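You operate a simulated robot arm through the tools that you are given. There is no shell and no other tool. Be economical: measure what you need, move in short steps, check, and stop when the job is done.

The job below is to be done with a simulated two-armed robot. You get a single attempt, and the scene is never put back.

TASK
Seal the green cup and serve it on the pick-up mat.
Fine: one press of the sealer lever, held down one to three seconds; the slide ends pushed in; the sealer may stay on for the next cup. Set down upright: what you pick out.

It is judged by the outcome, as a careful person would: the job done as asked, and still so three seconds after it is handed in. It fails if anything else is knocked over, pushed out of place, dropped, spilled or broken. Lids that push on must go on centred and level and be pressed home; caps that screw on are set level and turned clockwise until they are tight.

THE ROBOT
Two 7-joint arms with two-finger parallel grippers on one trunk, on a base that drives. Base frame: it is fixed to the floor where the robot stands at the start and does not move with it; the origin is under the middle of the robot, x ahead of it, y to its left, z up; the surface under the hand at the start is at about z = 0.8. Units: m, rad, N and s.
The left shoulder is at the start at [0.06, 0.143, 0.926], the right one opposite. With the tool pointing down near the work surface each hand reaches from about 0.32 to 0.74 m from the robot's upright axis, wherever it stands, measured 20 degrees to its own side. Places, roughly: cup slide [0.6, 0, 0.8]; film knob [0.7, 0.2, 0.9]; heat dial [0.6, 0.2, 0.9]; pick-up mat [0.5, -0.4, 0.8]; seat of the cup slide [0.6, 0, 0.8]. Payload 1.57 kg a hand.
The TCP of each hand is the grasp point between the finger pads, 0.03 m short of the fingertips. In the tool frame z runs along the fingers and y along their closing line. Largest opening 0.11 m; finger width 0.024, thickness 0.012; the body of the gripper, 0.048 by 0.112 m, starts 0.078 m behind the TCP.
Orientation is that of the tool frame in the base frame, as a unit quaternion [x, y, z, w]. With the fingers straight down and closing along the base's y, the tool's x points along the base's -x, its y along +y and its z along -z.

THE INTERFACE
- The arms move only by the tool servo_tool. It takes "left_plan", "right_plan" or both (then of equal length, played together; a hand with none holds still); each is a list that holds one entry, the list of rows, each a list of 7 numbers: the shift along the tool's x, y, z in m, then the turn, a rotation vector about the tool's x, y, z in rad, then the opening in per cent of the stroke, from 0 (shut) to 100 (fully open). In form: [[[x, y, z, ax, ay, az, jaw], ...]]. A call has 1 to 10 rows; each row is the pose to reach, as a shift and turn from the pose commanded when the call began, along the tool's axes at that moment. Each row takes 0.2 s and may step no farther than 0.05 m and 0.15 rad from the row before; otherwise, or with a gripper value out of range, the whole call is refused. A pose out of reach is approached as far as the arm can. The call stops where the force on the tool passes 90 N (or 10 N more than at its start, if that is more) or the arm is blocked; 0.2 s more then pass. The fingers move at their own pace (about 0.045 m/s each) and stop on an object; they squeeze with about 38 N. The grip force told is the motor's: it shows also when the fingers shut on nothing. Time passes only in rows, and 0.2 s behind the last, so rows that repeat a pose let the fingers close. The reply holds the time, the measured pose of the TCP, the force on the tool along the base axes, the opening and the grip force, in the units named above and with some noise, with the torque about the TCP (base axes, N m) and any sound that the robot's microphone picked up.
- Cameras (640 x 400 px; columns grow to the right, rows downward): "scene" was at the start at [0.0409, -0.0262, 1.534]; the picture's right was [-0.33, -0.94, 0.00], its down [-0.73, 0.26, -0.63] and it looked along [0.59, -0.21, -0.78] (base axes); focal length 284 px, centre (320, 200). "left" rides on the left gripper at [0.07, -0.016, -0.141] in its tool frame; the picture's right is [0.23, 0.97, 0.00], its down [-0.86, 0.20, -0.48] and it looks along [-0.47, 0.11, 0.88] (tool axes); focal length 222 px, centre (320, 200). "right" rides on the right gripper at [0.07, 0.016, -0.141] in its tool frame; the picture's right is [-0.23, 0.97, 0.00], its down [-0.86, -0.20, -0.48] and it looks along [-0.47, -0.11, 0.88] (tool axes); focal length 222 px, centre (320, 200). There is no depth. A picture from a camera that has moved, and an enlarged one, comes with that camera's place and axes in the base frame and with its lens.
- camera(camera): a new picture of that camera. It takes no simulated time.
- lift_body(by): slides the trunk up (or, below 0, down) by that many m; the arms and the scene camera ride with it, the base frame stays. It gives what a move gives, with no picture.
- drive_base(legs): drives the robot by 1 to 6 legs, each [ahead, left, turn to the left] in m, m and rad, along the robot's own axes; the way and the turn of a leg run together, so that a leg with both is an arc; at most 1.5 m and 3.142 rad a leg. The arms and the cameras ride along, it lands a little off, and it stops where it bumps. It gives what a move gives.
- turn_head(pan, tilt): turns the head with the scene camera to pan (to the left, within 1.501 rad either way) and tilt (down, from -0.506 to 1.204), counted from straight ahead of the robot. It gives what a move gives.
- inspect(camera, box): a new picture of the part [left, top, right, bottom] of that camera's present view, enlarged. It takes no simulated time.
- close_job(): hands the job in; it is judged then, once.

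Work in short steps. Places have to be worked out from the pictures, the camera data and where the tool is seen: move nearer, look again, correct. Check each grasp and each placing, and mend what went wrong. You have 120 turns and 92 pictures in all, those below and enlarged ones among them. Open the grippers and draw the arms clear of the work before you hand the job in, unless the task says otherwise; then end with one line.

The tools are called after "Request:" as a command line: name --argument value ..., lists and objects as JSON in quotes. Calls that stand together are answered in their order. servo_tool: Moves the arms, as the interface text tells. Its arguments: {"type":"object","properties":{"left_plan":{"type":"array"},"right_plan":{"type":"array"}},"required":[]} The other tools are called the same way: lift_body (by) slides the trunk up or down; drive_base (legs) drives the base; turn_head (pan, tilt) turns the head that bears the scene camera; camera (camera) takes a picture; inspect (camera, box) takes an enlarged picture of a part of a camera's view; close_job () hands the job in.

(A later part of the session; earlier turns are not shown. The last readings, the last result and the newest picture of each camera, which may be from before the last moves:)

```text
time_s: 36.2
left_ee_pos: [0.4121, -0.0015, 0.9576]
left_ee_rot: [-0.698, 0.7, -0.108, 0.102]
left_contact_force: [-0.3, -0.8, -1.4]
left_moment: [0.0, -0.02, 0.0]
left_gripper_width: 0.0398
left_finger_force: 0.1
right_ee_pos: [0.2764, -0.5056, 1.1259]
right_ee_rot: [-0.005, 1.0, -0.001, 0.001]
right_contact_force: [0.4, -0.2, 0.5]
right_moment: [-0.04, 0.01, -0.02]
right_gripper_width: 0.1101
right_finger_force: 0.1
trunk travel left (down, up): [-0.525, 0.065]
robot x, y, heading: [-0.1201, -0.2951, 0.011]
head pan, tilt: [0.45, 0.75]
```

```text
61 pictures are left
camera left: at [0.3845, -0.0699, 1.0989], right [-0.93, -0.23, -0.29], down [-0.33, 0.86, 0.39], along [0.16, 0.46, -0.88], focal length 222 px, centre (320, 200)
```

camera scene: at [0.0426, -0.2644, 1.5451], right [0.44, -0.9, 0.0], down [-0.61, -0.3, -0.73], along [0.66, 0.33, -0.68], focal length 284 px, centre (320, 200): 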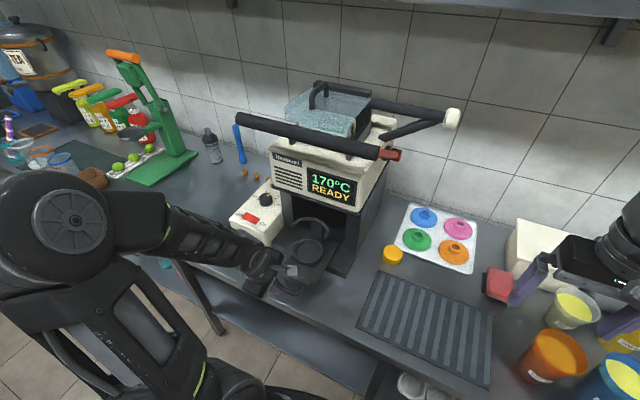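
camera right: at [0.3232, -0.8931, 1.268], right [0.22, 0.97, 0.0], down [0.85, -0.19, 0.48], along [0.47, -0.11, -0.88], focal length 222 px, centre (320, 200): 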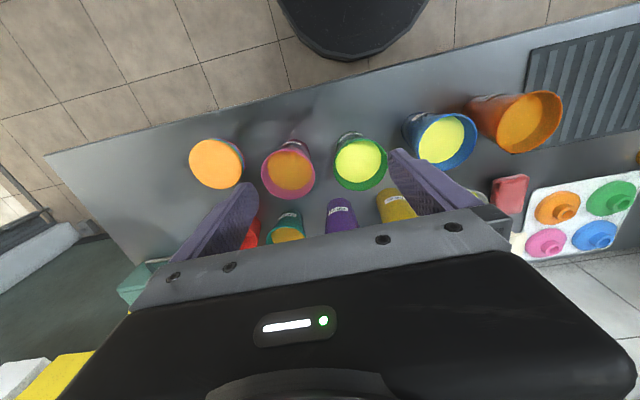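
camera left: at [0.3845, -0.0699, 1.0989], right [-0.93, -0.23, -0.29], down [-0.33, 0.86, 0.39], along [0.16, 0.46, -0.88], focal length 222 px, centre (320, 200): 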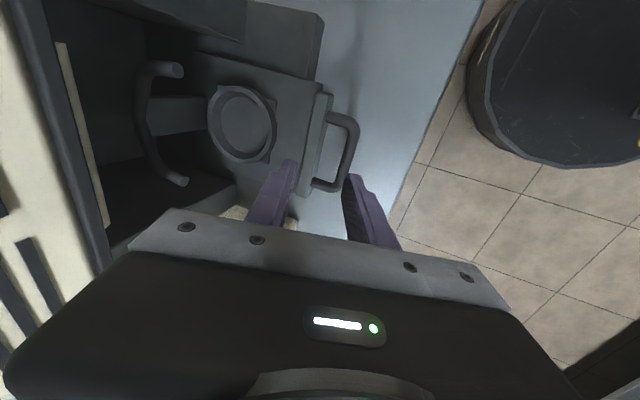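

Descend to the same grip pose relative to the handle (x 0.405, z 0.86), close, and check the width.

Request:
servo_tool --left_plan '[[[0, 0.012, 0.03, 0, 0, 0, 36], [0, 0.024, 0.06, 0, 0, 0, 36], [0, 0.0356, 0.0925, 0, 0, 0, 36], [0, 0.0356, 0.0925, 0, 0, 0, 0], [0, 0.0356, 0.0925, 0, 0, 0, 0], [0, 0.0356, 0.0925, 0, 0, 0, 0], [0, 0.0356, 0.0925, 0, 0, 0, 0]]]'

```text
time_s: 37.8
left_ee_pos: [0.4054, -0.0042, 0.8585]
left_ee_rot: [0.699, -0.699, 0.109, -0.103]
left_contact_force: [-0.9, -1.7, 4.4]
left_moment: [-0.21, -0.04, 0.71]
left_gripper_width: 0.0132
left_finger_force: 29.8
right_ee_pos: [0.2744, -0.5052, 1.1267]
right_ee_rot: [-0.003, 1.0, -0.001, 0.002]
right_contact_force: [-0.5, 0.0, -0.1]
right_moment: [-0.02, 0.02, 0.0]
right_gripper_width: 0.1099
right_finger_force: 0.1
trunk travel left (down, up): [-0.525, 0.065]
robot x, y, heading: [-0.1208, -0.2958, 0.004]
head pan, tilt: [0.45, 0.75]
```

Gripped again. Pull gently in small steps up to 0.1 m.

Request:
servo_tool --left_plan '[[[0, 0.0143, -0.0045, 0, 0, 0, 0], [0, 0.0287, -0.009, 0, 0, 0, 0], [0, 0.043, -0.0135, 0, 0, 0, 0], [0, 0.0573, -0.018, 0, 0, 0, 0], [0, 0.0716, -0.0225, 0, 0, 0, 0], [0, 0.081, -0.0255, 0, 0, 0, 0]]]'

Request:
camera --camera "scene"

```text
time_s: 39.2
left_ee_pos: [0.3203, -0.0038, 0.8582]
left_ee_rot: [-0.698, 0.7, -0.109, 0.102]
left_contact_force: [-0.9, -10.1, 16.2]
left_moment: [-0.58, -0.09, 0.5]
left_gripper_width: 0.0128
left_finger_force: 29.7
right_ee_pos: [0.2737, -0.5073, 1.1266]
right_ee_rot: [-0.004, 1.0, 0.0, 0.002]
right_contact_force: [0.2, 0.4, 0.0]
right_moment: [0.0, 0.02, -0.01]
right_gripper_width: 0.1101
right_finger_force: 0.0
trunk travel left (down, up): [-0.525, 0.065]
robot x, y, heading: [-0.1229, -0.2913, 0.007]
head pan, tilt: [0.45, 0.75]
```

```text
60 pictures are left
camera scene: at [-0.0762, -0.263, 1.5451], right [0.44, -0.9, 0.0], down [-0.61, -0.3, -0.73], along [0.66, 0.32, -0.68], focal length 284 px, centre (320, 200)
```

scene: 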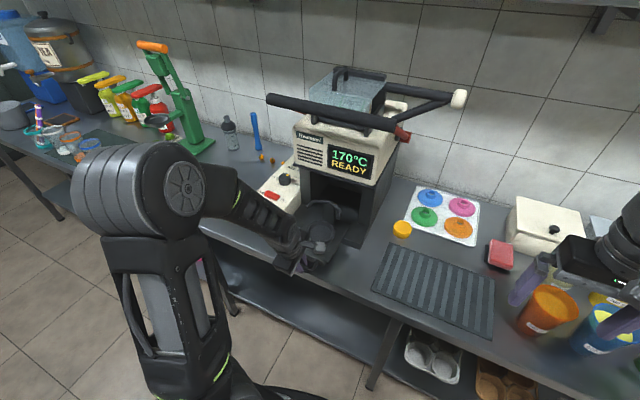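

No end stop yet; ring is around x≈0.45. The lever bar overhead (x 0.49) makes more clearance worthwhile, so I pull further, up to 0.05 m.

Request:
servo_tool --left_plan '[[[0, 0.0096, -0.003, 0, 0, 0, 0], [0, 0.0191, -0.006, 0, 0, 0, 0], [0, 0.0287, -0.009, 0, 0, 0, 0], [0, 0.0382, -0.012, 0, 0, 0, 0], [0, 0.0478, -0.015, 0, 0, 0, 0]]]'

Request:
camera --camera "left"

```text
time_s: 40.4
left_ee_pos: [0.2781, -0.0028, 0.8589]
left_ee_rot: [-0.698, 0.7, -0.111, 0.104]
left_contact_force: [29.4, -12.8, -11.6]
left_moment: [-0.29, -0.28, 0.64]
left_gripper_width: 0.0133
left_finger_force: 29.9
right_ee_pos: [0.2789, -0.5069, 1.1255]
right_ee_rot: [-0.003, 1.0, -0.001, 0.001]
right_contact_force: [-0.5, 0.0, 0.0]
right_moment: [0.02, -0.02, -0.02]
right_gripper_width: 0.1099
right_finger_force: 0.2
trunk travel left (down, up): [-0.525, 0.065]
robot x, y, heading: [-0.1143, -0.2986, 0.004]
head pan, tilt: [0.45, 0.75]
```

```text
59 pictures are left
camera left: at [0.248, -0.072, 0.9997], right [-0.93, -0.22, -0.29], down [-0.33, 0.86, 0.39], along [0.16, 0.46, -0.87], focal length 222 px, centre (320, 200)
```

left: 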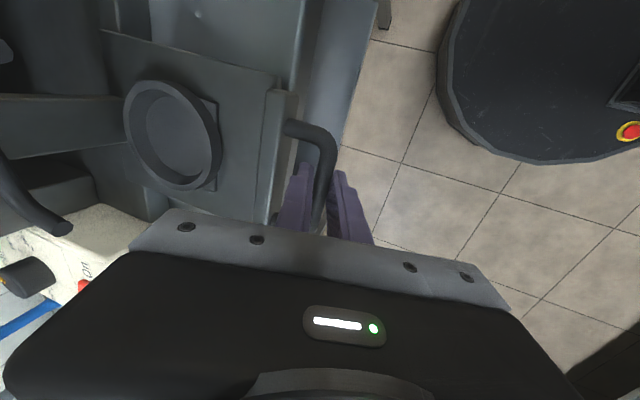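

End stop reached (29 N). Ring is now near (0.413,-0.005). Relax, open, lift straight up and move the left hand aside.

Request:
servo_tool --left_plan '[[[0, -0.006, 0.002, 0, 0, 0, 0], [0, -0.006, 0.002, 0, 0, 0, 36], [0, -0.006, 0.002, 0, 0, 0, 36], [0, -0.006, 0.002, 0, 0, 0, 36], [0, -0.02, -0.043, 0, 0, 0, 36], [0, -0.033, -0.09, 0, 0, 0, 36], [0, -0.045, -0.13, 0, 0, 0, 36]]]'

Request:
servo_tool --left_plan '[[[-0.045, 0, 0, 0, 0, 0, 36], [-0.09, 0, 0, 0, 0, 0, 36], [-0.135, 0, 0, 0, 0, 0, 36], [-0.18, 0, 0, 0, 0, 0, 36], [-0.22, 0, 0, 0, 0, 0, 36]]]'

Request:
camera --camera "scene"

```text
time_s: 42.0
left_ee_pos: [0.2735, -0.0005, 0.9976]
left_ee_rot: [-0.699, 0.7, -0.109, 0.103]
left_contact_force: [-0.3, -0.4, -0.1]
left_moment: [0.01, 0.03, -0.02]
left_gripper_width: 0.0398
left_finger_force: 0.0
right_ee_pos: [0.2755, -0.5045, 1.1272]
right_ee_rot: [-0.004, 1.0, -0.001, 0.003]
right_contact_force: [-1.3, -0.6, 0.0]
right_moment: [-0.01, 0.0, 0.0]
right_gripper_width: 0.1098
right_finger_force: 0.0
trunk travel left (down, up): [-0.525, 0.065]
robot x, y, heading: [-0.1206, -0.2943, 0.005]
head pan, tilt: [0.45, 0.75]
```

```text
time_s: 43.2
left_ee_pos: [0.2773, 0.2193, 0.9934]
left_ee_rot: [-0.699, 0.7, -0.109, 0.102]
left_contact_force: [0.4, 0.2, 0.3]
left_moment: [-0.04, -0.01, -0.04]
left_gripper_width: 0.0395
left_finger_force: 0.1
right_ee_pos: [0.2749, -0.505, 1.1275]
right_ee_rot: [-0.004, 1.0, -0.002, 0.002]
right_contact_force: [-0.2, 0.7, -0.5]
right_moment: [-0.02, 0.01, 0.01]
right_gripper_width: 0.1102
right_finger_force: 0.1
trunk travel left (down, up): [-0.525, 0.065]
robot x, y, heading: [-0.1213, -0.2986, 0.01]
head pan, tilt: [0.45, 0.75]
```

```text
58 pictures are left
camera scene: at [-0.0746, -0.2604, 1.545], right [0.44, -0.9, 0.0], down [-0.61, -0.3, -0.73], along [0.66, 0.32, -0.68], focal length 284 px, centre (320, 200)
```

scene: 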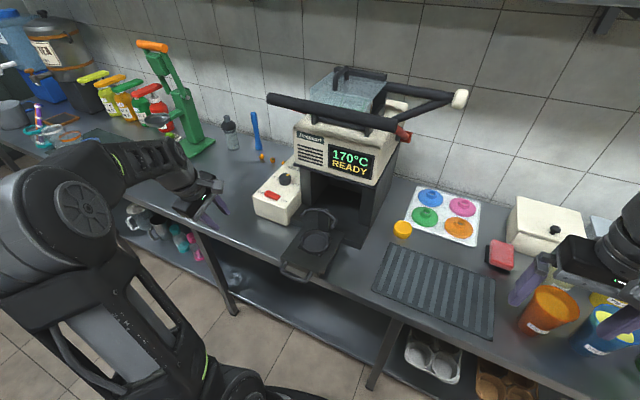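

The slide is fully out. Zoom on the seat and head to see ring location, shape and what the arc behind is.

Request:
inspect --camera "scene" --box '[240, 150, 400, 290]'

Request:
inspect --camera "scene" --box '[245, 140, 345, 220]'

```text
2.86 times, centred on (320, 220) of scene
camera zoom: at [-0.0746, -0.2604, 1.545], right [0.44, -0.9, 0.0], down [-0.61, -0.3, -0.73], along [0.66, 0.32, -0.68], focal length 812 px, centre (320, 143)
```

zoom: 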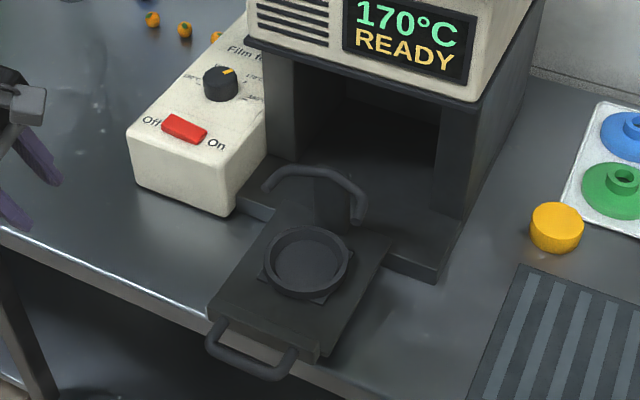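

```text
5.00 times, centred on (295, 180) of scene
camera zoom: at [-0.0746, -0.2604, 1.545], right [0.44, -0.9, 0.0], down [-0.61, -0.3, -0.73], along [0.66, 0.32, -0.68], focal length 1422 px, centre (445, 300)
```

zoom: 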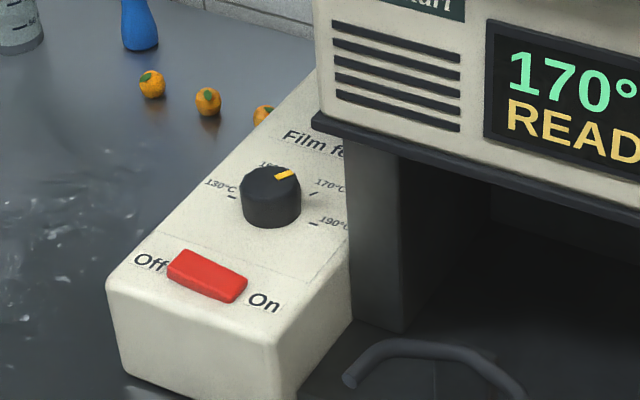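

Geometry: seat ring ≈(0.42–0.43, 0), with a half-ring cup support behind it at z≈0.925, radius 0.05, open to the front. So I must grip the cup only by its top ~2.5 cm. Now drive toward the cups (right, then a bit forward) and look.

Request:
drive_base --legs '[[0, -0.3, 0], [0.08, 0, 0]]'

Request:
turn_head --pan -0.3 --tilt 0.75

Request:
camera --camera "scene"

Request:
camera --camera "right"

```text
time_s: 45.9
left_ee_pos: [0.359, -0.0796, 0.993]
left_ee_rot: [0.699, -0.699, 0.108, -0.102]
left_contact_force: [1.0, -0.2, 0.7]
left_moment: [-0.01, 0.04, -0.01]
left_gripper_width: 0.0395
left_finger_force: 0.1
right_ee_pos: [0.3589, -0.803, 1.1258]
right_ee_rot: [-0.006, 1.0, 0.0, 0.001]
right_contact_force: [0.1, 0.0, 0.8]
right_moment: [0.03, 0.04, 0.0]
right_gripper_width: 0.1097
right_finger_force: 0.0
trunk travel left (down, up): [-0.525, 0.065]
robot x, y, heading: [-0.0329, -0.5945, 0.006]
head pan, tilt: [0.45, 0.75]
```

```text
time_s: 47.0
left_ee_pos: [0.3585, -0.0797, 0.9933]
left_ee_rot: [0.7, -0.699, 0.109, -0.102]
left_contact_force: [-0.3, -0.8, -0.1]
left_moment: [0.04, 0.02, -0.02]
left_gripper_width: 0.0397
left_finger_force: 0.1
right_ee_pos: [0.3577, -0.8025, 1.1264]
right_ee_rot: [-0.005, 1.0, 0.0, 0.003]
right_contact_force: [0.0, 0.0, -0.1]
right_moment: [0.02, 0.02, -0.01]
right_gripper_width: 0.1098
right_finger_force: 0.0
trunk travel left (down, up): [-0.525, 0.065]
robot x, y, heading: [-0.0373, -0.5961, 0.008]
head pan, tilt: [-0.3, 0.75]
```

```text
55 pictures are left
camera scene: at [0.0124, -0.6199, 1.545], right [-0.28, -0.96, 0.0], down [-0.65, 0.19, -0.73], along [0.7, -0.21, -0.68], focal length 284 px, centre (320, 200)
```

scene: 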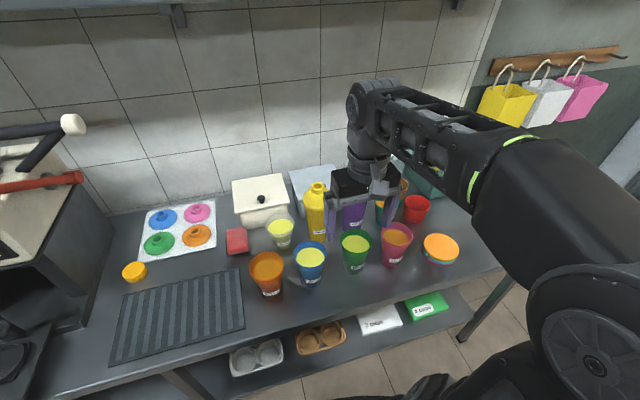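

```text
54 pictures are left
camera right: at [0.2865, -0.7881, 1.268], right [0.22, 0.98, 0.0], down [0.85, -0.19, 0.48], along [0.47, -0.11, -0.88], focal length 222 px, centre (320, 200)
```

right: 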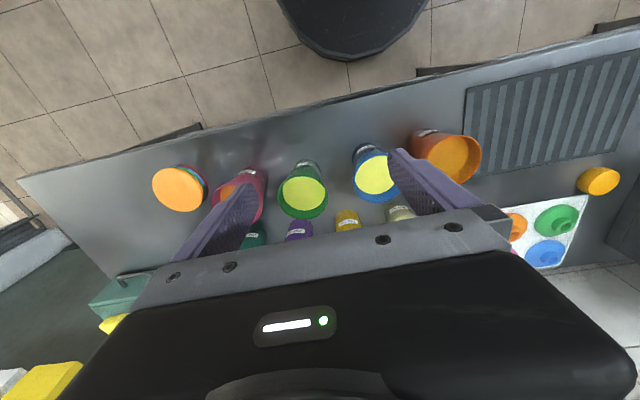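

Request:
inspect --camera "scene" --box '[290, 200, 450, 300]'

```text
4.00 times, centred on (370, 250) of scene
camera zoom: at [0.0124, -0.6199, 1.545], right [-0.28, -0.96, 0.0], down [-0.65, 0.19, -0.73], along [0.7, -0.21, -0.68], focal length 1137 px, centre (120, 0)
```

zoom: 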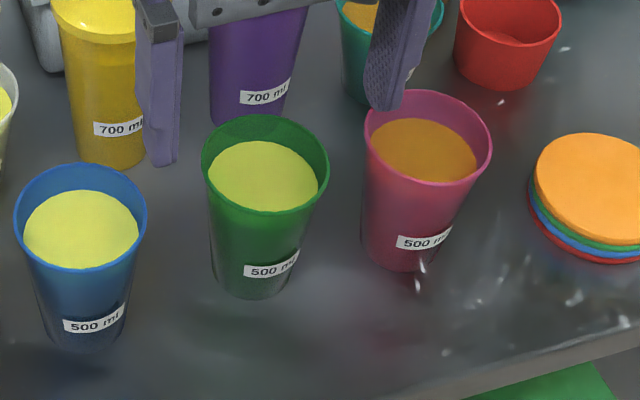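

Green cup: base ≈(0.452,-0.856), rim z≈0.937, rim dia ≈0.087. Move the open right hand above it.

Request:
servo_tool --right_plan '[[[-0.03, -0.018, 0, 0, 0, 0, 100], [-0.06, -0.036, 0.01, 0, 0, 0, 100], [-0.092, -0.0535, 0.03, 0, 0, 0, 100], [-0.092, -0.0535, 0.06, 0, 0, 0, 100], [-0.092, -0.0535, 0.09, 0, 0, 0, 100]]]'

Request:
camera --camera "right"

Request:
inspect --camera "scene" --box '[260, 170, 460, 295]'

```text
time_s: 48.2
left_ee_pos: [0.3579, -0.0775, 0.9937]
left_ee_rot: [-0.699, 0.699, -0.108, 0.102]
left_contact_force: [0.2, -0.2, 0.5]
left_moment: [-0.04, 0.01, 0.02]
left_gripper_width: 0.0396
left_finger_force: 0.1
right_ee_pos: [0.4543, -0.8552, 1.0344]
right_ee_rot: [-0.005, 1.0, -0.001, 0.002]
right_contact_force: [0.2, 0.1, 0.6]
right_moment: [0.01, 0.03, -0.01]
right_gripper_width: 0.1102
right_finger_force: 0.2
trunk travel left (down, up): [-0.525, 0.065]
robot x, y, heading: [-0.0356, -0.5966, 0.009]
head pan, tilt: [-0.3, 0.75]
```

```text
52 pictures are left
camera right: at [0.3817, -0.8397, 1.1771], right [0.22, 0.98, 0.0], down [0.86, -0.19, 0.48], along [0.47, -0.11, -0.88], focal length 222 px, centre (320, 200)
```

right: 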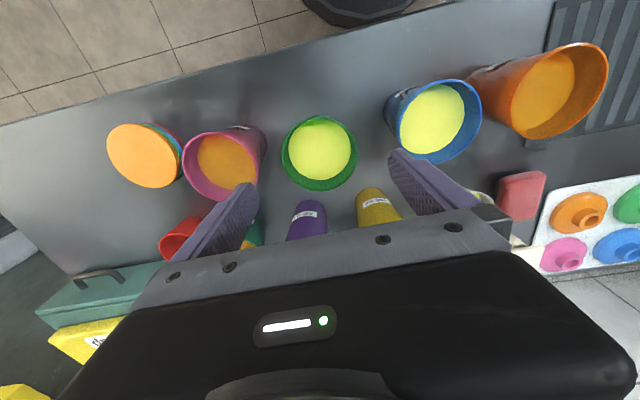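

```text
3.20 times, centred on (360, 232) of scene
camera zoom: at [0.0133, -0.6198, 1.545], right [-0.29, -0.96, 0.0], down [-0.65, 0.19, -0.73], along [0.7, -0.21, -0.68], focal length 910 px, centre (192, 96)
```

zoom: 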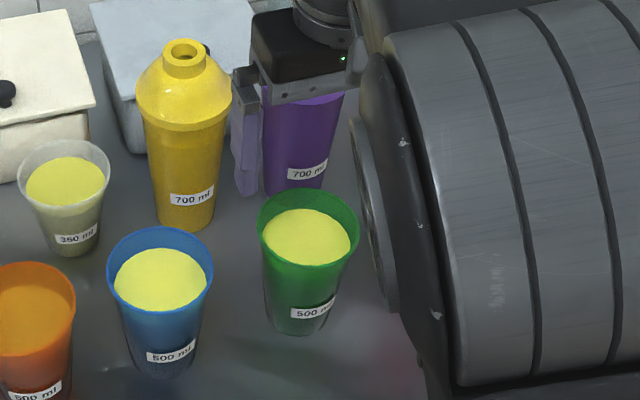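

Hand is centred over the cup within 2 mm. Descend so fingertips reach ~3.5 cm below the rim.

Request:
servo_tool --right_plan '[[[0.002, -0.002, 0.035, 0, 0, 0, 100], [0.002, -0.002, 0.07, 0, 0, 0, 100], [0.002, -0.002, 0.09, 0, 0, 0, 100], [0.002, -0.002, 0.1, 0, 0, 0, 100]]]'

Request:
camera --camera "right"

Request:
inspect --camera "scene" --box '[260, 170, 460, 295]'

```text
time_s: 49.2
left_ee_pos: [0.3579, -0.0795, 0.9938]
left_ee_rot: [0.7, -0.698, 0.11, -0.103]
left_contact_force: [-0.9, 0.3, 0.2]
left_moment: [-0.01, -0.01, -0.02]
left_gripper_width: 0.0398
left_finger_force: 0.0
right_ee_pos: [0.4491, -0.8576, 0.9366]
right_ee_rot: [-0.004, 1.0, -0.002, 0.003]
right_contact_force: [0.0, 0.3, 0.3]
right_moment: [0.03, -0.02, -0.02]
right_gripper_width: 0.1096
right_finger_force: 0.0
trunk travel left (down, up): [-0.525, 0.065]
robot x, y, heading: [-0.0357, -0.5952, 0.016]
head pan, tilt: [-0.3, 0.75]
```

```text
50 pictures are left
camera right: at [0.3774, -0.8426, 1.0783], right [0.22, 0.98, 0.0], down [0.85, -0.19, 0.48], along [0.47, -0.11, -0.88], focal length 222 px, centre (320, 200)
```

right: 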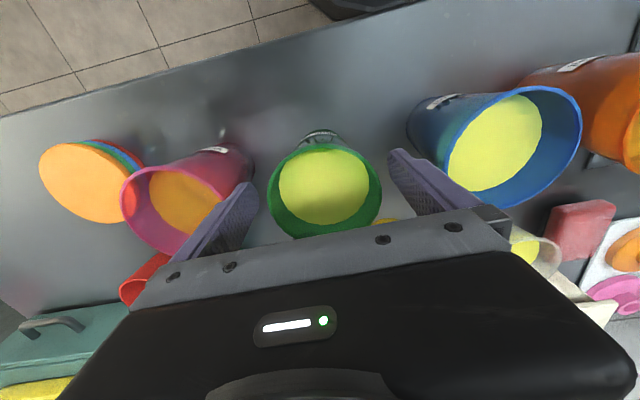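

```text
3.20 times, centred on (360, 232) of scene
camera zoom: at [0.0125, -0.62, 1.545], right [-0.29, -0.96, 0.0], down [-0.65, 0.19, -0.73], along [0.7, -0.21, -0.68], focal length 910 px, centre (192, 96)
```

zoom: 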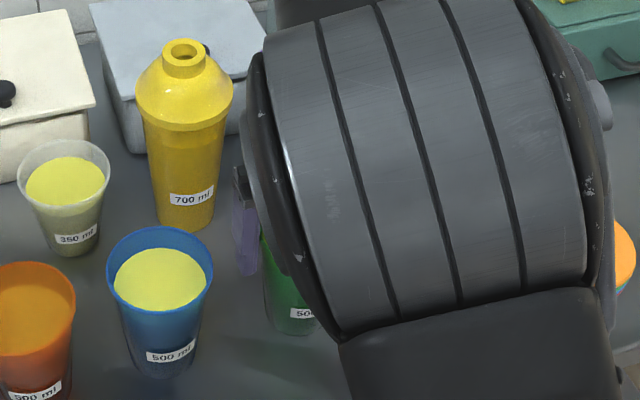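

The cup is centred between the fingers. Close.

Request:
servo_tool --right_plan '[[[0, 0.002, 0, 0, 0, 0, 60], [0, 0.002, 0, 0, 0, 0, 0], [0, 0.002, 0, 0, 0, 0, 0], [0, 0.002, 0, 0, 0, 0, 0], [0, 0.002, 0, 0, 0, 0, 0]]]'

```text
time_s: 50.4
left_ee_pos: [0.3575, -0.0794, 0.9945]
left_ee_rot: [0.699, -0.699, 0.109, -0.103]
left_contact_force: [0.1, 0.4, 0.0]
left_moment: [0.01, -0.01, 0.01]
left_gripper_width: 0.0395
left_finger_force: 0.2
right_ee_pos: [0.4495, -0.8549, 0.9378]
right_ee_rot: [-0.005, 1.0, -0.002, 0.004]
right_contact_force: [0.3, -1.5, 1.0]
right_moment: [-0.11, -0.1, -0.07]
right_gripper_width: 0.0846
right_finger_force: 38.5
trunk travel left (down, up): [-0.525, 0.065]
robot x, y, heading: [-0.0351, -0.5955, 0.009]
head pan, tilt: [-0.3, 0.75]
```

Gripped at 0.085 m with 38 N. Lift gently 3 cm to test, then further.

Request:
servo_tool --right_plan '[[[0, 0, -0.01, 0, 0, 0, 0], [0, 0, -0.025, 0, 0, 0, 0], [0, 0, -0.05, 0, 0, 0, 0], [0, 0, -0.08, 0, 0, 0, 0], [0, 0, -0.11, 0, 0, 0, 0], [0, 0, -0.14, 0, 0, 0, 0]]]'

Request:
camera --camera "right"

Request:
camera --camera "scene"

```text
time_s: 51.8
left_ee_pos: [0.358, -0.0801, 0.9938]
left_ee_rot: [0.7, -0.699, 0.108, -0.103]
left_contact_force: [0.1, 0.5, 0.1]
left_moment: [-0.03, 0.02, -0.01]
left_gripper_width: 0.0395
left_finger_force: 0.1
right_ee_pos: [0.4472, -0.8571, 1.0771]
right_ee_rot: [-0.004, 1.0, -0.001, 0.002]
right_contact_force: [-0.2, -0.4, -4.3]
right_moment: [0.0, 0.06, -0.01]
right_gripper_width: 0.0848
right_finger_force: 38.1
trunk travel left (down, up): [-0.525, 0.065]
robot x, y, heading: [-0.0369, -0.5912, 0.008]
head pan, tilt: [-0.3, 0.75]
```

```text
48 pictures are left
camera right: at [0.3761, -0.8418, 1.2185], right [0.22, 0.98, 0.0], down [0.86, -0.19, 0.48], along [0.47, -0.11, -0.88], focal length 222 px, centre (320, 200)
```

right: 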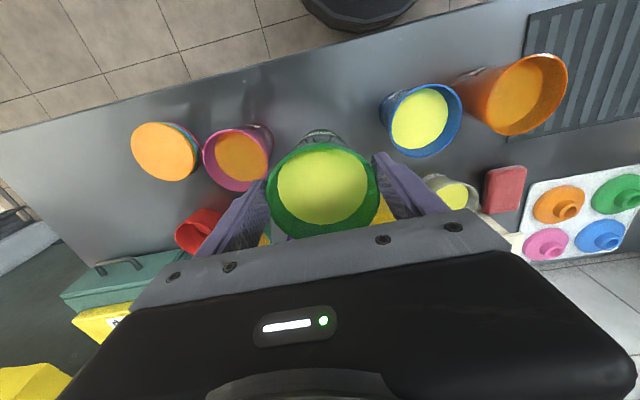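

```text
47 pictures are left
camera scene: at [0.0125, -0.6201, 1.545], right [-0.29, -0.96, 0.0], down [-0.65, 0.19, -0.73], along [0.7, -0.21, -0.68], focal length 284 px, centre (320, 200)
```

scene: 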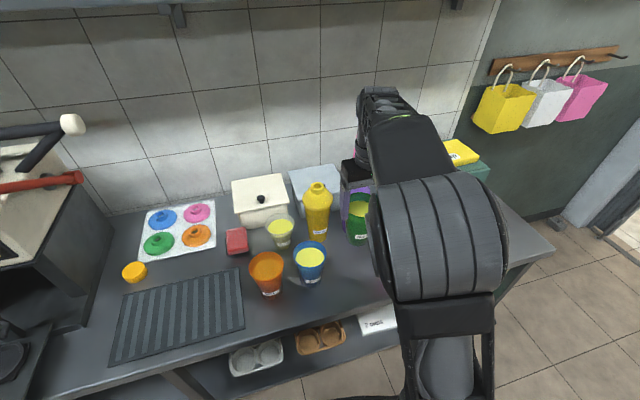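

Cup is lifted, level, about 0.4 kg. Retract it to x≈0.34 and raise slightly, then drive left with it.

Request:
servo_tool --right_plan '[[[0.02, 0.0, -0.01, 0, 0, 0, 0], [0.04, 0.01, -0.02, 0, 0, 0, 0], [0.06, 0.02, -0.03, 0, 0, 0, 0], [0.08, 0.03, -0.04, 0, 0, 0, 0], [0.1, 0.04, -0.04, 0, 0, 0, 0]]]'

Request:
drive_base --legs '[[0, 0.18, 0], [0, 0.17, 0]]'

Request:
turn_head --pan 0.2 --tilt 0.8

Request:
camera --camera "scene"

```text
time_s: 53.0
left_ee_pos: [0.3578, -0.0793, 0.9949]
left_ee_rot: [-0.699, 0.699, -0.109, 0.102]
left_contact_force: [0.2, -0.6, 0.1]
left_moment: [-0.03, 0.04, -0.01]
left_gripper_width: 0.0393
left_finger_force: 0.0
right_ee_pos: [0.3464, -0.8159, 1.1159]
right_ee_rot: [-0.004, 1.0, -0.001, 0.003]
right_contact_force: [0.2, -0.1, -4.3]
right_moment: [-0.02, 0.02, 0.0]
right_gripper_width: 0.0847
right_finger_force: 37.6
trunk travel left (down, up): [-0.525, 0.065]
robot x, y, heading: [-0.0363, -0.5968, 0.008]
head pan, tilt: [-0.3, 0.75]
```

```text
time_s: 55.6
left_ee_pos: [0.3531, 0.2693, 0.9948]
left_ee_rot: [0.7, -0.699, 0.109, -0.101]
left_contact_force: [0.4, -0.2, -0.3]
left_moment: [-0.06, 0.0, 0.0]
left_gripper_width: 0.0397
left_finger_force: 0.1
right_ee_pos: [0.3414, -0.4672, 1.1168]
right_ee_rot: [-0.006, 1.0, -0.002, 0.002]
right_contact_force: [-0.7, 0.2, -4.0]
right_moment: [0.0, 0.08, 0.01]
right_gripper_width: 0.0846
right_finger_force: 38.6
trunk travel left (down, up): [-0.525, 0.065]
robot x, y, heading: [-0.04, -0.2473, 0.014]
head pan, tilt: [-0.3, 0.75]
```

```text
time_s: 56.5
left_ee_pos: [0.3533, 0.2681, 0.9937]
left_ee_rot: [0.7, -0.698, 0.109, -0.102]
left_contact_force: [1.0, 0.1, 0.2]
left_moment: [0.02, -0.01, -0.01]
left_gripper_width: 0.0397
left_finger_force: 0.0
right_ee_pos: [0.3425, -0.4688, 1.1164]
right_ee_rot: [-0.006, 1.0, -0.001, 0.002]
right_contact_force: [0.5, 0.3, -4.6]
right_moment: [-0.01, 0.02, 0.0]
right_gripper_width: 0.0843
right_finger_force: 37.8
trunk travel left (down, up): [-0.525, 0.065]
robot x, y, heading: [-0.0422, -0.249, 0.008]
head pan, tilt: [0.201, 0.799]
```

```text
46 pictures are left
camera scene: at [0.0079, -0.2322, 1.541], right [0.21, -0.98, 0.0], down [-0.7, -0.15, -0.7], along [0.68, 0.15, -0.72], focal length 284 px, centre (320, 200)
```

scene: 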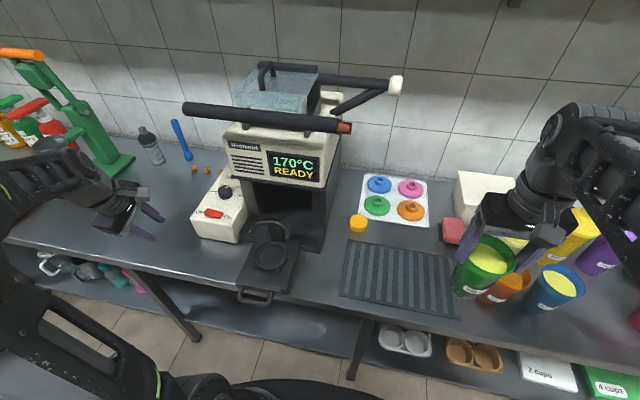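

Now zoom to fix the seat ring's exact position before placing.

Request:
inspect --camera "scene" --box '[220, 205, 332, 275]'

```text
5.71 times, centred on (276, 240) of scene
camera zoom: at [0.0079, -0.2322, 1.541], right [0.21, -0.98, 0.0], down [-0.7, -0.15, -0.7], along [0.68, 0.15, -0.72], focal length 1625 px, centre (571, -29)
```

zoom: 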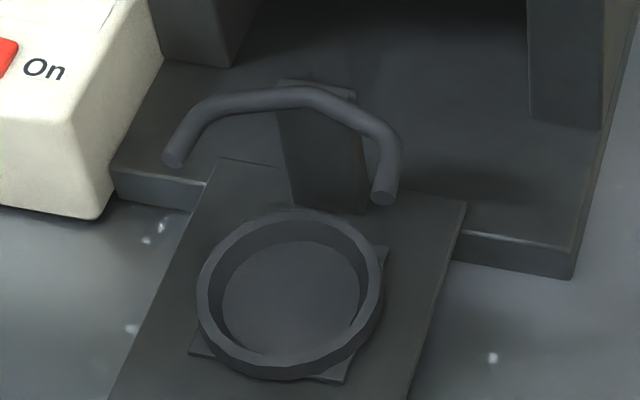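

Ring centre ≈(0.412,-0.002), rim of ring z≈0.86; half-ring arms end at x≈0.426, y=±0.052, z≈0.93. Bring the cup to y≈0 at x≈0.34 first, at safe height.

Request:
servo_tool --right_plan '[[[0, 0.03, 0, 0, 0, 0, 0], [0, 0.075, 0, 0, 0, 0, 0], [0, 0.12, 0, 0, 0, 0, 0], [0, 0.165, 0, 0, 0, 0, 0], [0, 0.21, 0, 0, 0, 0, 0], [0, 0.255, 0, 0, 0, 0, 0], [0, 0.3, 0, 0, 0, 0, 0], [0, 0.345, 0, 0, 0, 0, 0], [0, 0.385, 0, 0, 0, 0, 0], [0, 0.41, 0, 0, 0, 0, 0]]]'

Request:
camera --camera "scene"

```text
time_s: 58.7
left_ee_pos: [0.3521, 0.2692, 0.9934]
left_ee_rot: [0.7, -0.699, 0.11, -0.102]
left_contact_force: [0.4, 0.2, -0.4]
left_moment: [0.01, -0.03, -0.01]
left_gripper_width: 0.0396
left_finger_force: 0.1
right_ee_pos: [0.3295, -0.0673, 1.091]
right_ee_rot: [-0.006, 1.0, 0.003, 0.006]
right_contact_force: [-0.7, -0.5, -4.1]
right_moment: [0.0, 0.03, -0.01]
right_gripper_width: 0.0839
right_finger_force: 38.7
right hand out of reach, approached as far as the arm can: row 8, 9, 10
trunk travel left (down, up): [-0.525, 0.065]
robot x, y, heading: [-0.0408, -0.2493, 0.014]
head pan, tilt: [0.201, 0.799]
```

```text
44 pictures are left
camera scene: at [0.0073, -0.2309, 1.541], right [0.21, -0.98, 0.0], down [-0.7, -0.15, -0.7], along [0.68, 0.15, -0.72], focal length 284 px, centre (320, 200)
```

scene: 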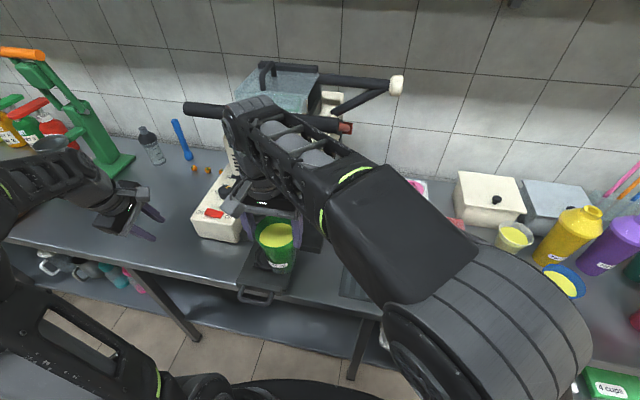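

Cup is near; reach was clipped by height. Go to (0.37,-0.002,1.08) and then look at wrist clearance to the lever bar.

Request:
servo_tool --right_plan '[[[-0.01, 0.02, 0.003, 0, 0, 0, 0], [-0.025, 0.045, 0.006, 0, 0, 0, 0], [-0.04, 0.065, 0.01, 0, 0, 0, 0]]]'

Request:
camera --camera "scene"

Request:
camera --camera "right"

```text
time_s: 59.5
left_ee_pos: [0.3535, 0.2684, 0.9944]
left_ee_rot: [0.699, -0.699, 0.109, -0.103]
left_contact_force: [0.3, 0.0, 0.0]
left_moment: [-0.02, 0.02, -0.02]
left_gripper_width: 0.0397
left_finger_force: 0.1
right_ee_pos: [0.3524, -0.0264, 1.0561]
right_ee_rot: [-0.006, 1.0, 0.002, 0.006]
right_contact_force: [0.2, -0.3, -4.2]
right_moment: [0.0, 0.05, -0.02]
right_gripper_width: 0.0838
right_finger_force: 38.0
right hand out of reach, approached as far as the arm can: row 1, 2, 3
trunk travel left (down, up): [-0.525, 0.065]
robot x, y, heading: [-0.0428, -0.2516, 0.017]
head pan, tilt: [0.201, 0.799]
```

```text
43 pictures are left
camera scene: at [0.0078, -0.2316, 1.541], right [0.21, -0.98, 0.0], down [-0.7, -0.15, -0.7], along [0.68, 0.15, -0.72], focal length 284 px, centre (320, 200)
```

scene: 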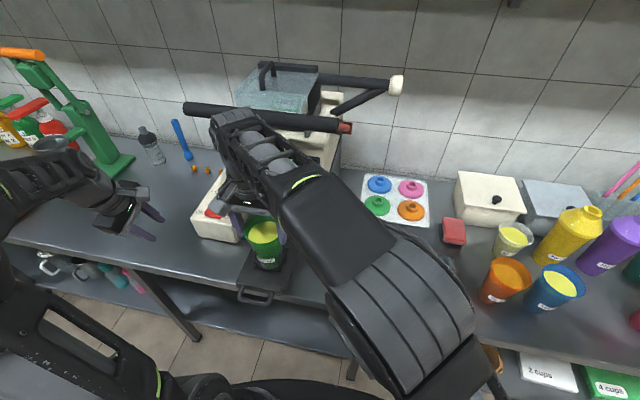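

```text
42 pictures are left
camera right: at [0.2812, -0.0124, 1.1971], right [0.22, 0.98, 0.01], down [0.85, -0.19, 0.49], along [0.48, -0.1, -0.87], focal length 222 px, centre (320, 200)
```

right: 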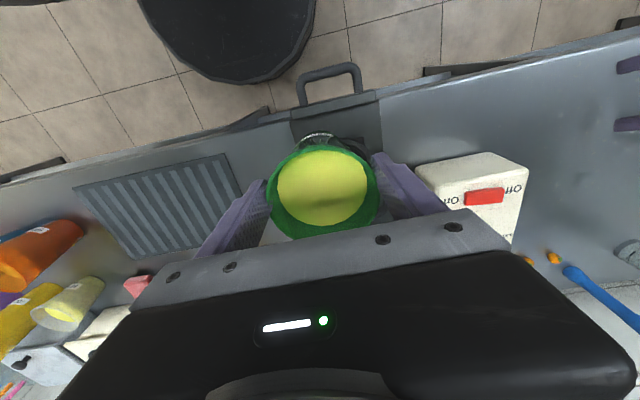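

Too far for the right arm. I pull both hands inward (left −0.1 in y; right −0.12 in y, up 3 cm), then drive the base 0.13 m left.

Request:
servo_tool --left_plan '[[[0.035, 0, 0, 0, 0, 0, 36], [0.07, 0, 0, 0, 0, 0, 36], [0.1, 0, 0, 0, 0, 0, 36], [0.1, 0, 0, 0, 0, 0, 36]]]' --right_plan '[[[0, -0.03, -0.005, 0, 0, 0, 0], [0, -0.06, -0.012, 0, 0, 0, 0], [0, -0.09, -0.02, 0, 0, 0, 0], [0, -0.12, -0.03, 0, 0, 0, 0]]]'

Request:
drive_base --legs '[[0, 0.13, 0]]'

Request:
camera --camera "scene"

```text
time_s: 60.5
left_ee_pos: [0.3525, 0.1679, 0.9969]
left_ee_rot: [0.7, -0.698, 0.108, -0.103]
left_contact_force: [-0.2, -0.1, 0.6]
left_moment: [-0.03, -0.04, -0.01]
left_gripper_width: 0.0395
left_finger_force: 0.0
right_ee_pos: [0.3538, -0.1467, 1.0857]
right_ee_rot: [-0.007, 1.0, -0.001, 0.002]
right_contact_force: [0.9, 0.1, -4.2]
right_moment: [0.01, 0.05, -0.01]
right_gripper_width: 0.0838
right_finger_force: 37.3
trunk travel left (down, up): [-0.525, 0.065]
robot x, y, heading: [-0.0389, -0.248, 0.01]
head pan, tilt: [0.201, 0.799]
```

```text
time_s: 61.8
left_ee_pos: [0.35, 0.3034, 0.9964]
left_ee_rot: [0.7, -0.698, 0.109, -0.102]
left_contact_force: [0.7, 1.1, 0.2]
left_moment: [-0.01, -0.01, -0.02]
left_gripper_width: 0.0396
left_finger_force: 0.1
right_ee_pos: [0.3506, -0.0123, 1.0857]
right_ee_rot: [-0.006, 1.0, -0.001, 0.003]
right_contact_force: [-0.6, 0.3, -4.0]
right_moment: [-0.05, 0.07, 0.01]
right_gripper_width: 0.0841
right_finger_force: 38.1
trunk travel left (down, up): [-0.525, 0.065]
robot x, y, heading: [-0.0421, -0.1139, 0.012]
head pan, tilt: [0.201, 0.799]
```

```text
41 pictures are left
camera scene: at [0.0062, -0.0968, 1.541], right [0.21, -0.98, 0.0], down [-0.7, -0.15, -0.7], along [0.68, 0.15, -0.72], focal length 284 px, centre (320, 200)
```

scene: 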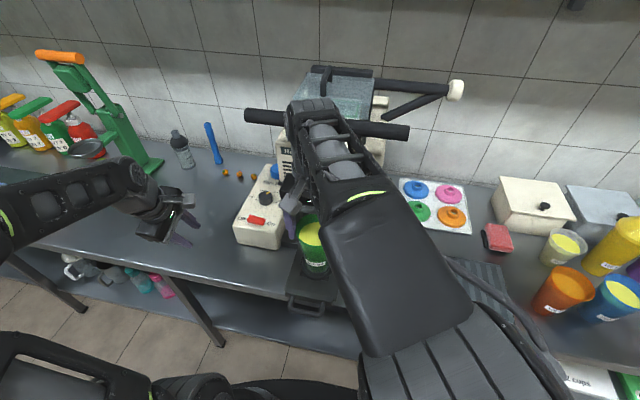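

The wrist knuckle (radius ≈3 cm) should clear the bar at x≈0.475. Advance to (0.412,-0.003) at z≈1.075, within the half-ring arms, and look.

Request:
servo_tool --right_plan '[[[-0.02, 0.004, 0, 0, 0, 0, 0], [-0.04, 0.008, 0.004, 0, 0, 0, 0], [-0.06, 0.009, 0.008, 0, 0, 0, 0]]]'

Request:
inspect --camera "scene" --box '[230, 90, 430, 300]'

Request:
camera --camera "right"

Request:
camera --camera "left"

```text
time_s: 62.6
left_ee_pos: [0.3518, 0.3019, 0.9962]
left_ee_rot: [0.7, -0.699, 0.107, -0.103]
left_contact_force: [0.3, -0.5, 0.1]
left_moment: [0.01, 0.01, -0.02]
left_gripper_width: 0.0396
left_finger_force: 0.1
right_ee_pos: [0.4106, -0.0026, 1.0774]
right_ee_rot: [-0.005, 1.0, -0.002, 0.002]
right_contact_force: [0.3, -0.1, -3.9]
right_moment: [-0.02, 0.02, 0.0]
right_gripper_width: 0.0838
right_finger_force: 38.1
trunk travel left (down, up): [-0.525, 0.065]
robot x, y, heading: [-0.0416, -0.1125, 0.011]
head pan, tilt: [0.201, 0.799]
```

```text
1.90 times, centred on (330, 195) of scene
camera zoom: at [0.0073, -0.0989, 1.541], right [0.21, -0.98, 0.0], down [-0.7, -0.15, -0.7], along [0.68, 0.15, -0.72], focal length 542 px, centre (301, 210)
```

zoom: 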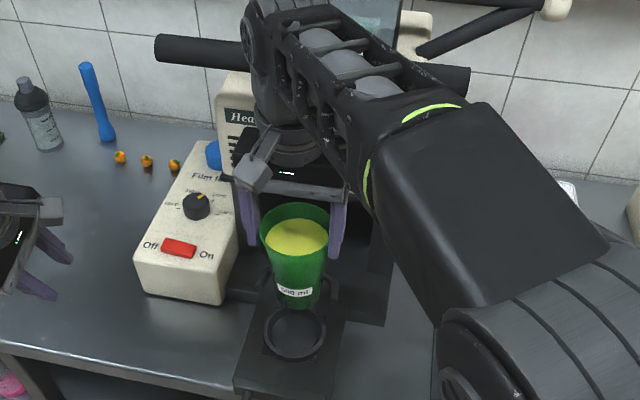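

```text
39 pictures are left
camera right: at [0.3408, 0.0126, 1.2184], right [0.22, 0.98, 0.0], down [0.86, -0.19, 0.48], along [0.47, -0.1, -0.88], focal length 222 px, centre (320, 200)
```

right: 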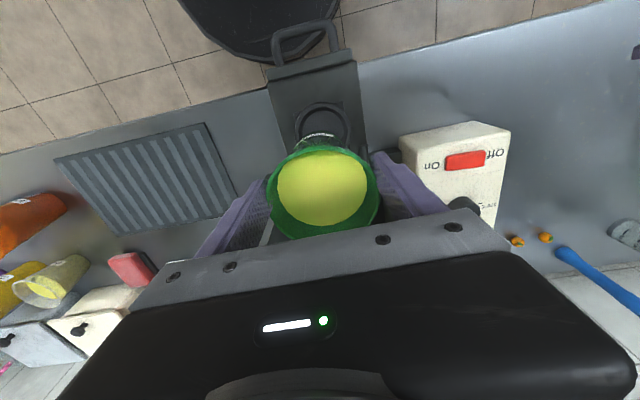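

```text
38 pictures are left
camera left: at [0.3241, 0.2335, 1.1372], right [-0.93, -0.23, -0.28], down [-0.33, 0.86, 0.39], along [0.15, 0.46, -0.88], focal length 222 px, centre (320, 200)
```

left: 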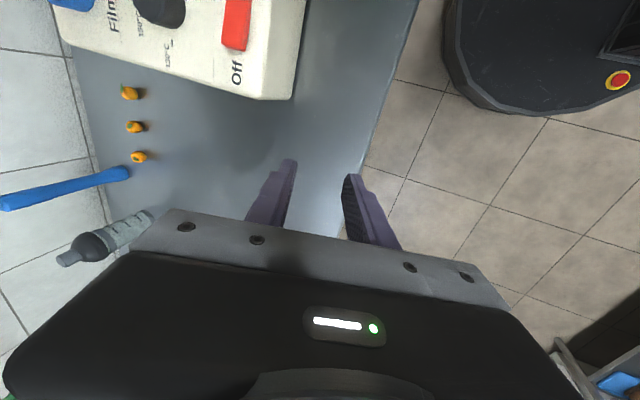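

Ring centre checks at ≈(0.413,0.0). Lower the cup 6 cm with a 4 mm forward correction and check alignment.

Request:
servo_tool --right_plan '[[[-0.004, 0.002, 0.02, 0, 0, 0, 0], [-0.004, 0.002, 0.04, 0, 0, 0, 0], [-0.004, 0.002, 0.06, 0, 0, 0, 0]]]'

Request:
inspect --camera "scene" --box '[270, 190, 380, 290]'

Request:
inspect --camera "right" --box '[240, 80, 400, 200]'

```text
time_s: 63.4
left_ee_pos: [0.3508, 0.3031, 0.9966]
left_ee_rot: [0.701, -0.698, 0.107, -0.103]
left_contact_force: [0.3, 0.0, 0.1]
left_moment: [0.02, 0.02, 0.0]
left_gripper_width: 0.0395
left_finger_force: 0.0
right_ee_pos: [0.4156, -0.0016, 1.0165]
right_ee_rot: [-0.006, 1.0, -0.001, 0.002]
right_contact_force: [0.7, 0.3, -3.6]
right_moment: [-0.03, 0.06, 0.01]
right_gripper_width: 0.0838
right_finger_force: 37.8
trunk travel left (down, up): [-0.525, 0.065]
robot x, y, heading: [-0.0444, -0.1167, 0.015]
head pan, tilt: [0.201, 0.799]
```

```text
4.00 times, centred on (325, 240) of scene
camera zoom: at [0.0065, -0.0983, 1.541], right [0.21, -0.98, 0.0], down [-0.7, -0.15, -0.7], along [0.68, 0.15, -0.72], focal length 1137 px, centre (300, 40)
```

zoom: 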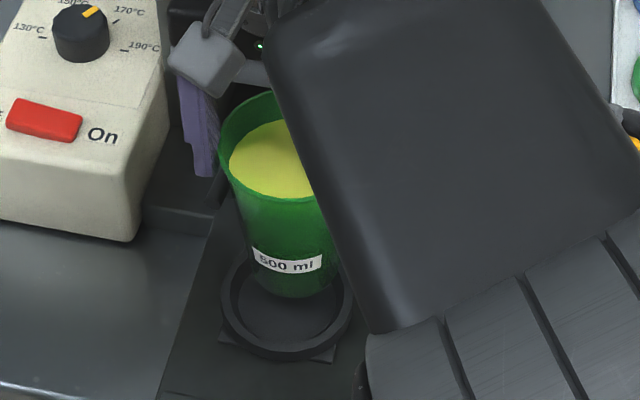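

```text
3.33 times, centred on (320, 140) of right
camera zoom: at [0.3438, 0.0143, 1.1581], right [0.22, 0.98, 0.0], down [0.86, -0.19, 0.48], along [0.47, -0.1, -0.88], focal length 740 px, centre (320, 400)
```

zoom: 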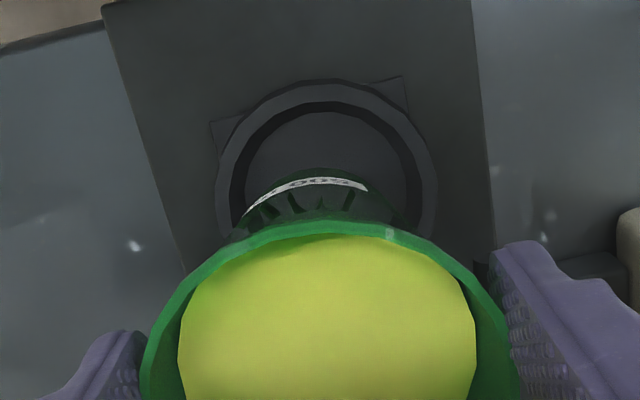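

Relative to the ring, the cup is ~1 cm too far forward and ~4 mm to the right (both cameras). Correct that and lower 2 cm.

Request:
servo_tool --right_plan '[[[0.01, 0.004, 0, 0, 0, 0, 0], [0.01, 0.004, 0.01, 0, 0, 0, 0], [0.01, 0.004, 0.02, 0, 0, 0, 0]]]'

Request:
inspect --camera "scene" --box '[270, 200, 380, 290]'

Request:
inspect --camera "right" --box '[240, 80, 400, 200]'

```text
time_s: 64.2
left_ee_pos: [0.3511, 0.3027, 0.996]
left_ee_rot: [0.7, -0.698, 0.11, -0.103]
left_contact_force: [-0.2, 0.5, -1.2]
left_moment: [0.03, 0.0, 0.05]
left_gripper_width: 0.0395
left_finger_force: 0.0
right_ee_pos: [0.4057, 0.0032, 0.9973]
right_ee_rot: [-0.006, 1.0, -0.001, 0.003]
right_contact_force: [0.5, 0.6, -4.7]
right_moment: [-0.01, 0.04, 0.01]
right_gripper_width: 0.0837
right_finger_force: 37.5
trunk travel left (down, up): [-0.525, 0.065]
robot x, y, heading: [-0.0414, -0.1144, 0.015]
head pan, tilt: [0.201, 0.799]
```

```text
4.44 times, centred on (325, 245) of scene
camera zoom: at [0.0062, -0.0985, 1.541], right [0.21, -0.98, 0.0], down [-0.7, -0.15, -0.7], along [0.68, 0.15, -0.72], focal length 1264 px, centre (298, 0)
```

zoom: 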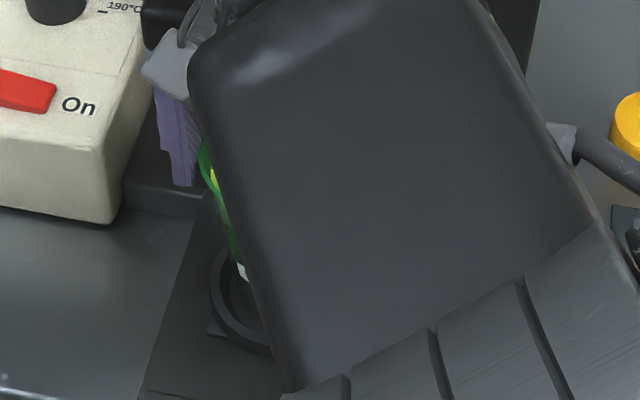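

```text
3.33 times, centred on (320, 140) of right
camera zoom: at [0.3341, 0.0174, 1.1384], right [0.21, 0.98, 0.0], down [0.86, -0.19, 0.48], along [0.47, -0.1, -0.88], focal length 740 px, centre (320, 400)
```

zoom: 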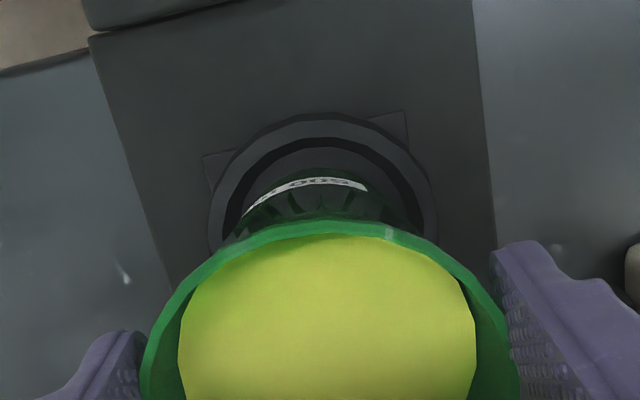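

Cup bottom now concentric with the ring within ~2 mm. Lower in small increments watching the force.

Request:
servo_tool --right_plan '[[[0, 0.002, 0.004, 0, 0, 0, 0], [0, 0.002, 0.008, 0, 0, 0, 0]]]'

Request:
servo_tool --right_plan '[[[0, 0, 0.002, 0, 0, 0, 0], [0, 0, 0.004, 0, 0, 0, 0]]]'

```text
time_s: 64.8
left_ee_pos: [0.3508, 0.3023, 0.9969]
left_ee_rot: [0.7, -0.698, 0.109, -0.103]
left_contact_force: [0.7, 0.8, 0.0]
left_moment: [0.01, 0.02, 0.01]
left_gripper_width: 0.0397
left_finger_force: 0.1
right_ee_pos: [0.4066, 0.0037, 0.9881]
right_ee_rot: [-0.005, 1.0, -0.001, 0.001]
right_contact_force: [0.4, 0.4, -3.9]
right_moment: [-0.01, 0.03, 0.03]
right_gripper_width: 0.0838
right_finger_force: 37.4
trunk travel left (down, up): [-0.525, 0.065]
robot x, y, heading: [-0.042, -0.1169, 0.014]
head pan, tilt: [0.201, 0.799]
```

```text
time_s: 65.4
left_ee_pos: [0.3502, 0.3017, 0.9967]
left_ee_rot: [0.7, -0.698, 0.108, -0.102]
left_contact_force: [0.8, -0.2, 0.4]
left_moment: [0.04, -0.02, 0.01]
left_gripper_width: 0.0395
left_finger_force: 0.0
right_ee_pos: [0.4048, 0.0045, 0.9854]
right_ee_rot: [-0.006, 1.0, -0.001, 0.002]
right_contact_force: [1.0, 0.4, -4.6]
right_moment: [-0.03, 0.05, -0.03]
right_gripper_width: 0.0839
right_finger_force: 37.6
trunk travel left (down, up): [-0.525, 0.065]
robot x, y, heading: [-0.0406, -0.112, 0.01]
head pan, tilt: [0.201, 0.799]
```

No contact yet; continue in 2–4 mm increments.

Request:
servo_tool --right_plan '[[[0, 0, 0.002, 0, 0, 0, 0], [0, 0, 0.004, 0, 0, 0, 0]]]'

Request:
servo_tool --right_plan '[[[0, 0, 0.002, 0, 0, 0, 0], [0, 0, 0.004, 0, 0, 0, 0]]]'

Request:
inspect --camera "right" --box '[240, 80, 400, 200]'

```text
time_s: 66.0
left_ee_pos: [0.3512, 0.3017, 0.9965]
left_ee_rot: [0.7, -0.699, 0.109, -0.103]
left_contact_force: [-0.2, 0.0, 0.6]
left_moment: [0.0, -0.02, 0.0]
left_gripper_width: 0.0396
left_finger_force: 0.1
right_ee_pos: [0.4052, 0.0039, 0.9824]
right_ee_rot: [-0.006, 1.0, -0.001, 0.001]
right_contact_force: [0.3, 0.8, -4.5]
right_moment: [0.01, 0.02, 0.02]
right_gripper_width: 0.0835
right_finger_force: 38.4
trunk travel left (down, up): [-0.525, 0.065]
robot x, y, heading: [-0.0402, -0.1146, 0.01]
head pan, tilt: [0.201, 0.799]
```

```text
time_s: 66.6
left_ee_pos: [0.3498, 0.3019, 0.9984]
left_ee_rot: [0.7, -0.698, 0.109, -0.102]
left_contact_force: [0.1, -0.4, 0.7]
left_moment: [0.0, 0.01, 0.01]
left_gripper_width: 0.0395
left_finger_force: 0.0
right_ee_pos: [0.4062, 0.0038, 0.9804]
right_ee_rot: [-0.006, 1.0, 0.0, 0.003]
right_contact_force: [-0.9, -2.8, 11.1]
right_moment: [0.02, -0.04, -0.02]
right_gripper_width: 0.0839
right_finger_force: 38.1
trunk travel left (down, up): [-0.525, 0.065]
robot x, y, heading: [-0.0397, -0.1139, 0.011]
head pan, tilt: [0.201, 0.799]
```

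```text
3.33 times, centred on (320, 140) of right
camera zoom: at [0.3337, 0.0182, 1.121], right [0.22, 0.98, 0.0], down [0.85, -0.19, 0.48], along [0.47, -0.1, -0.87], focal length 740 px, centre (320, 400)
```

zoom: 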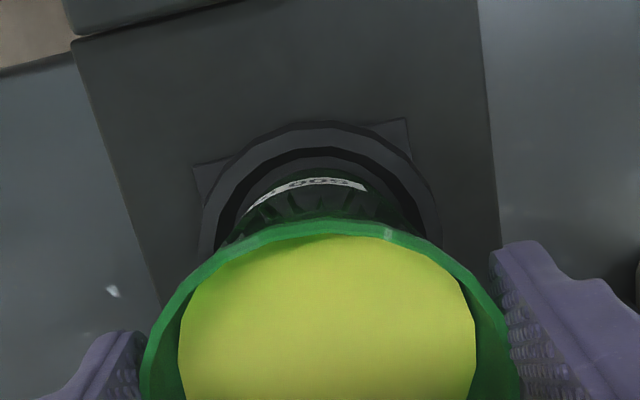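

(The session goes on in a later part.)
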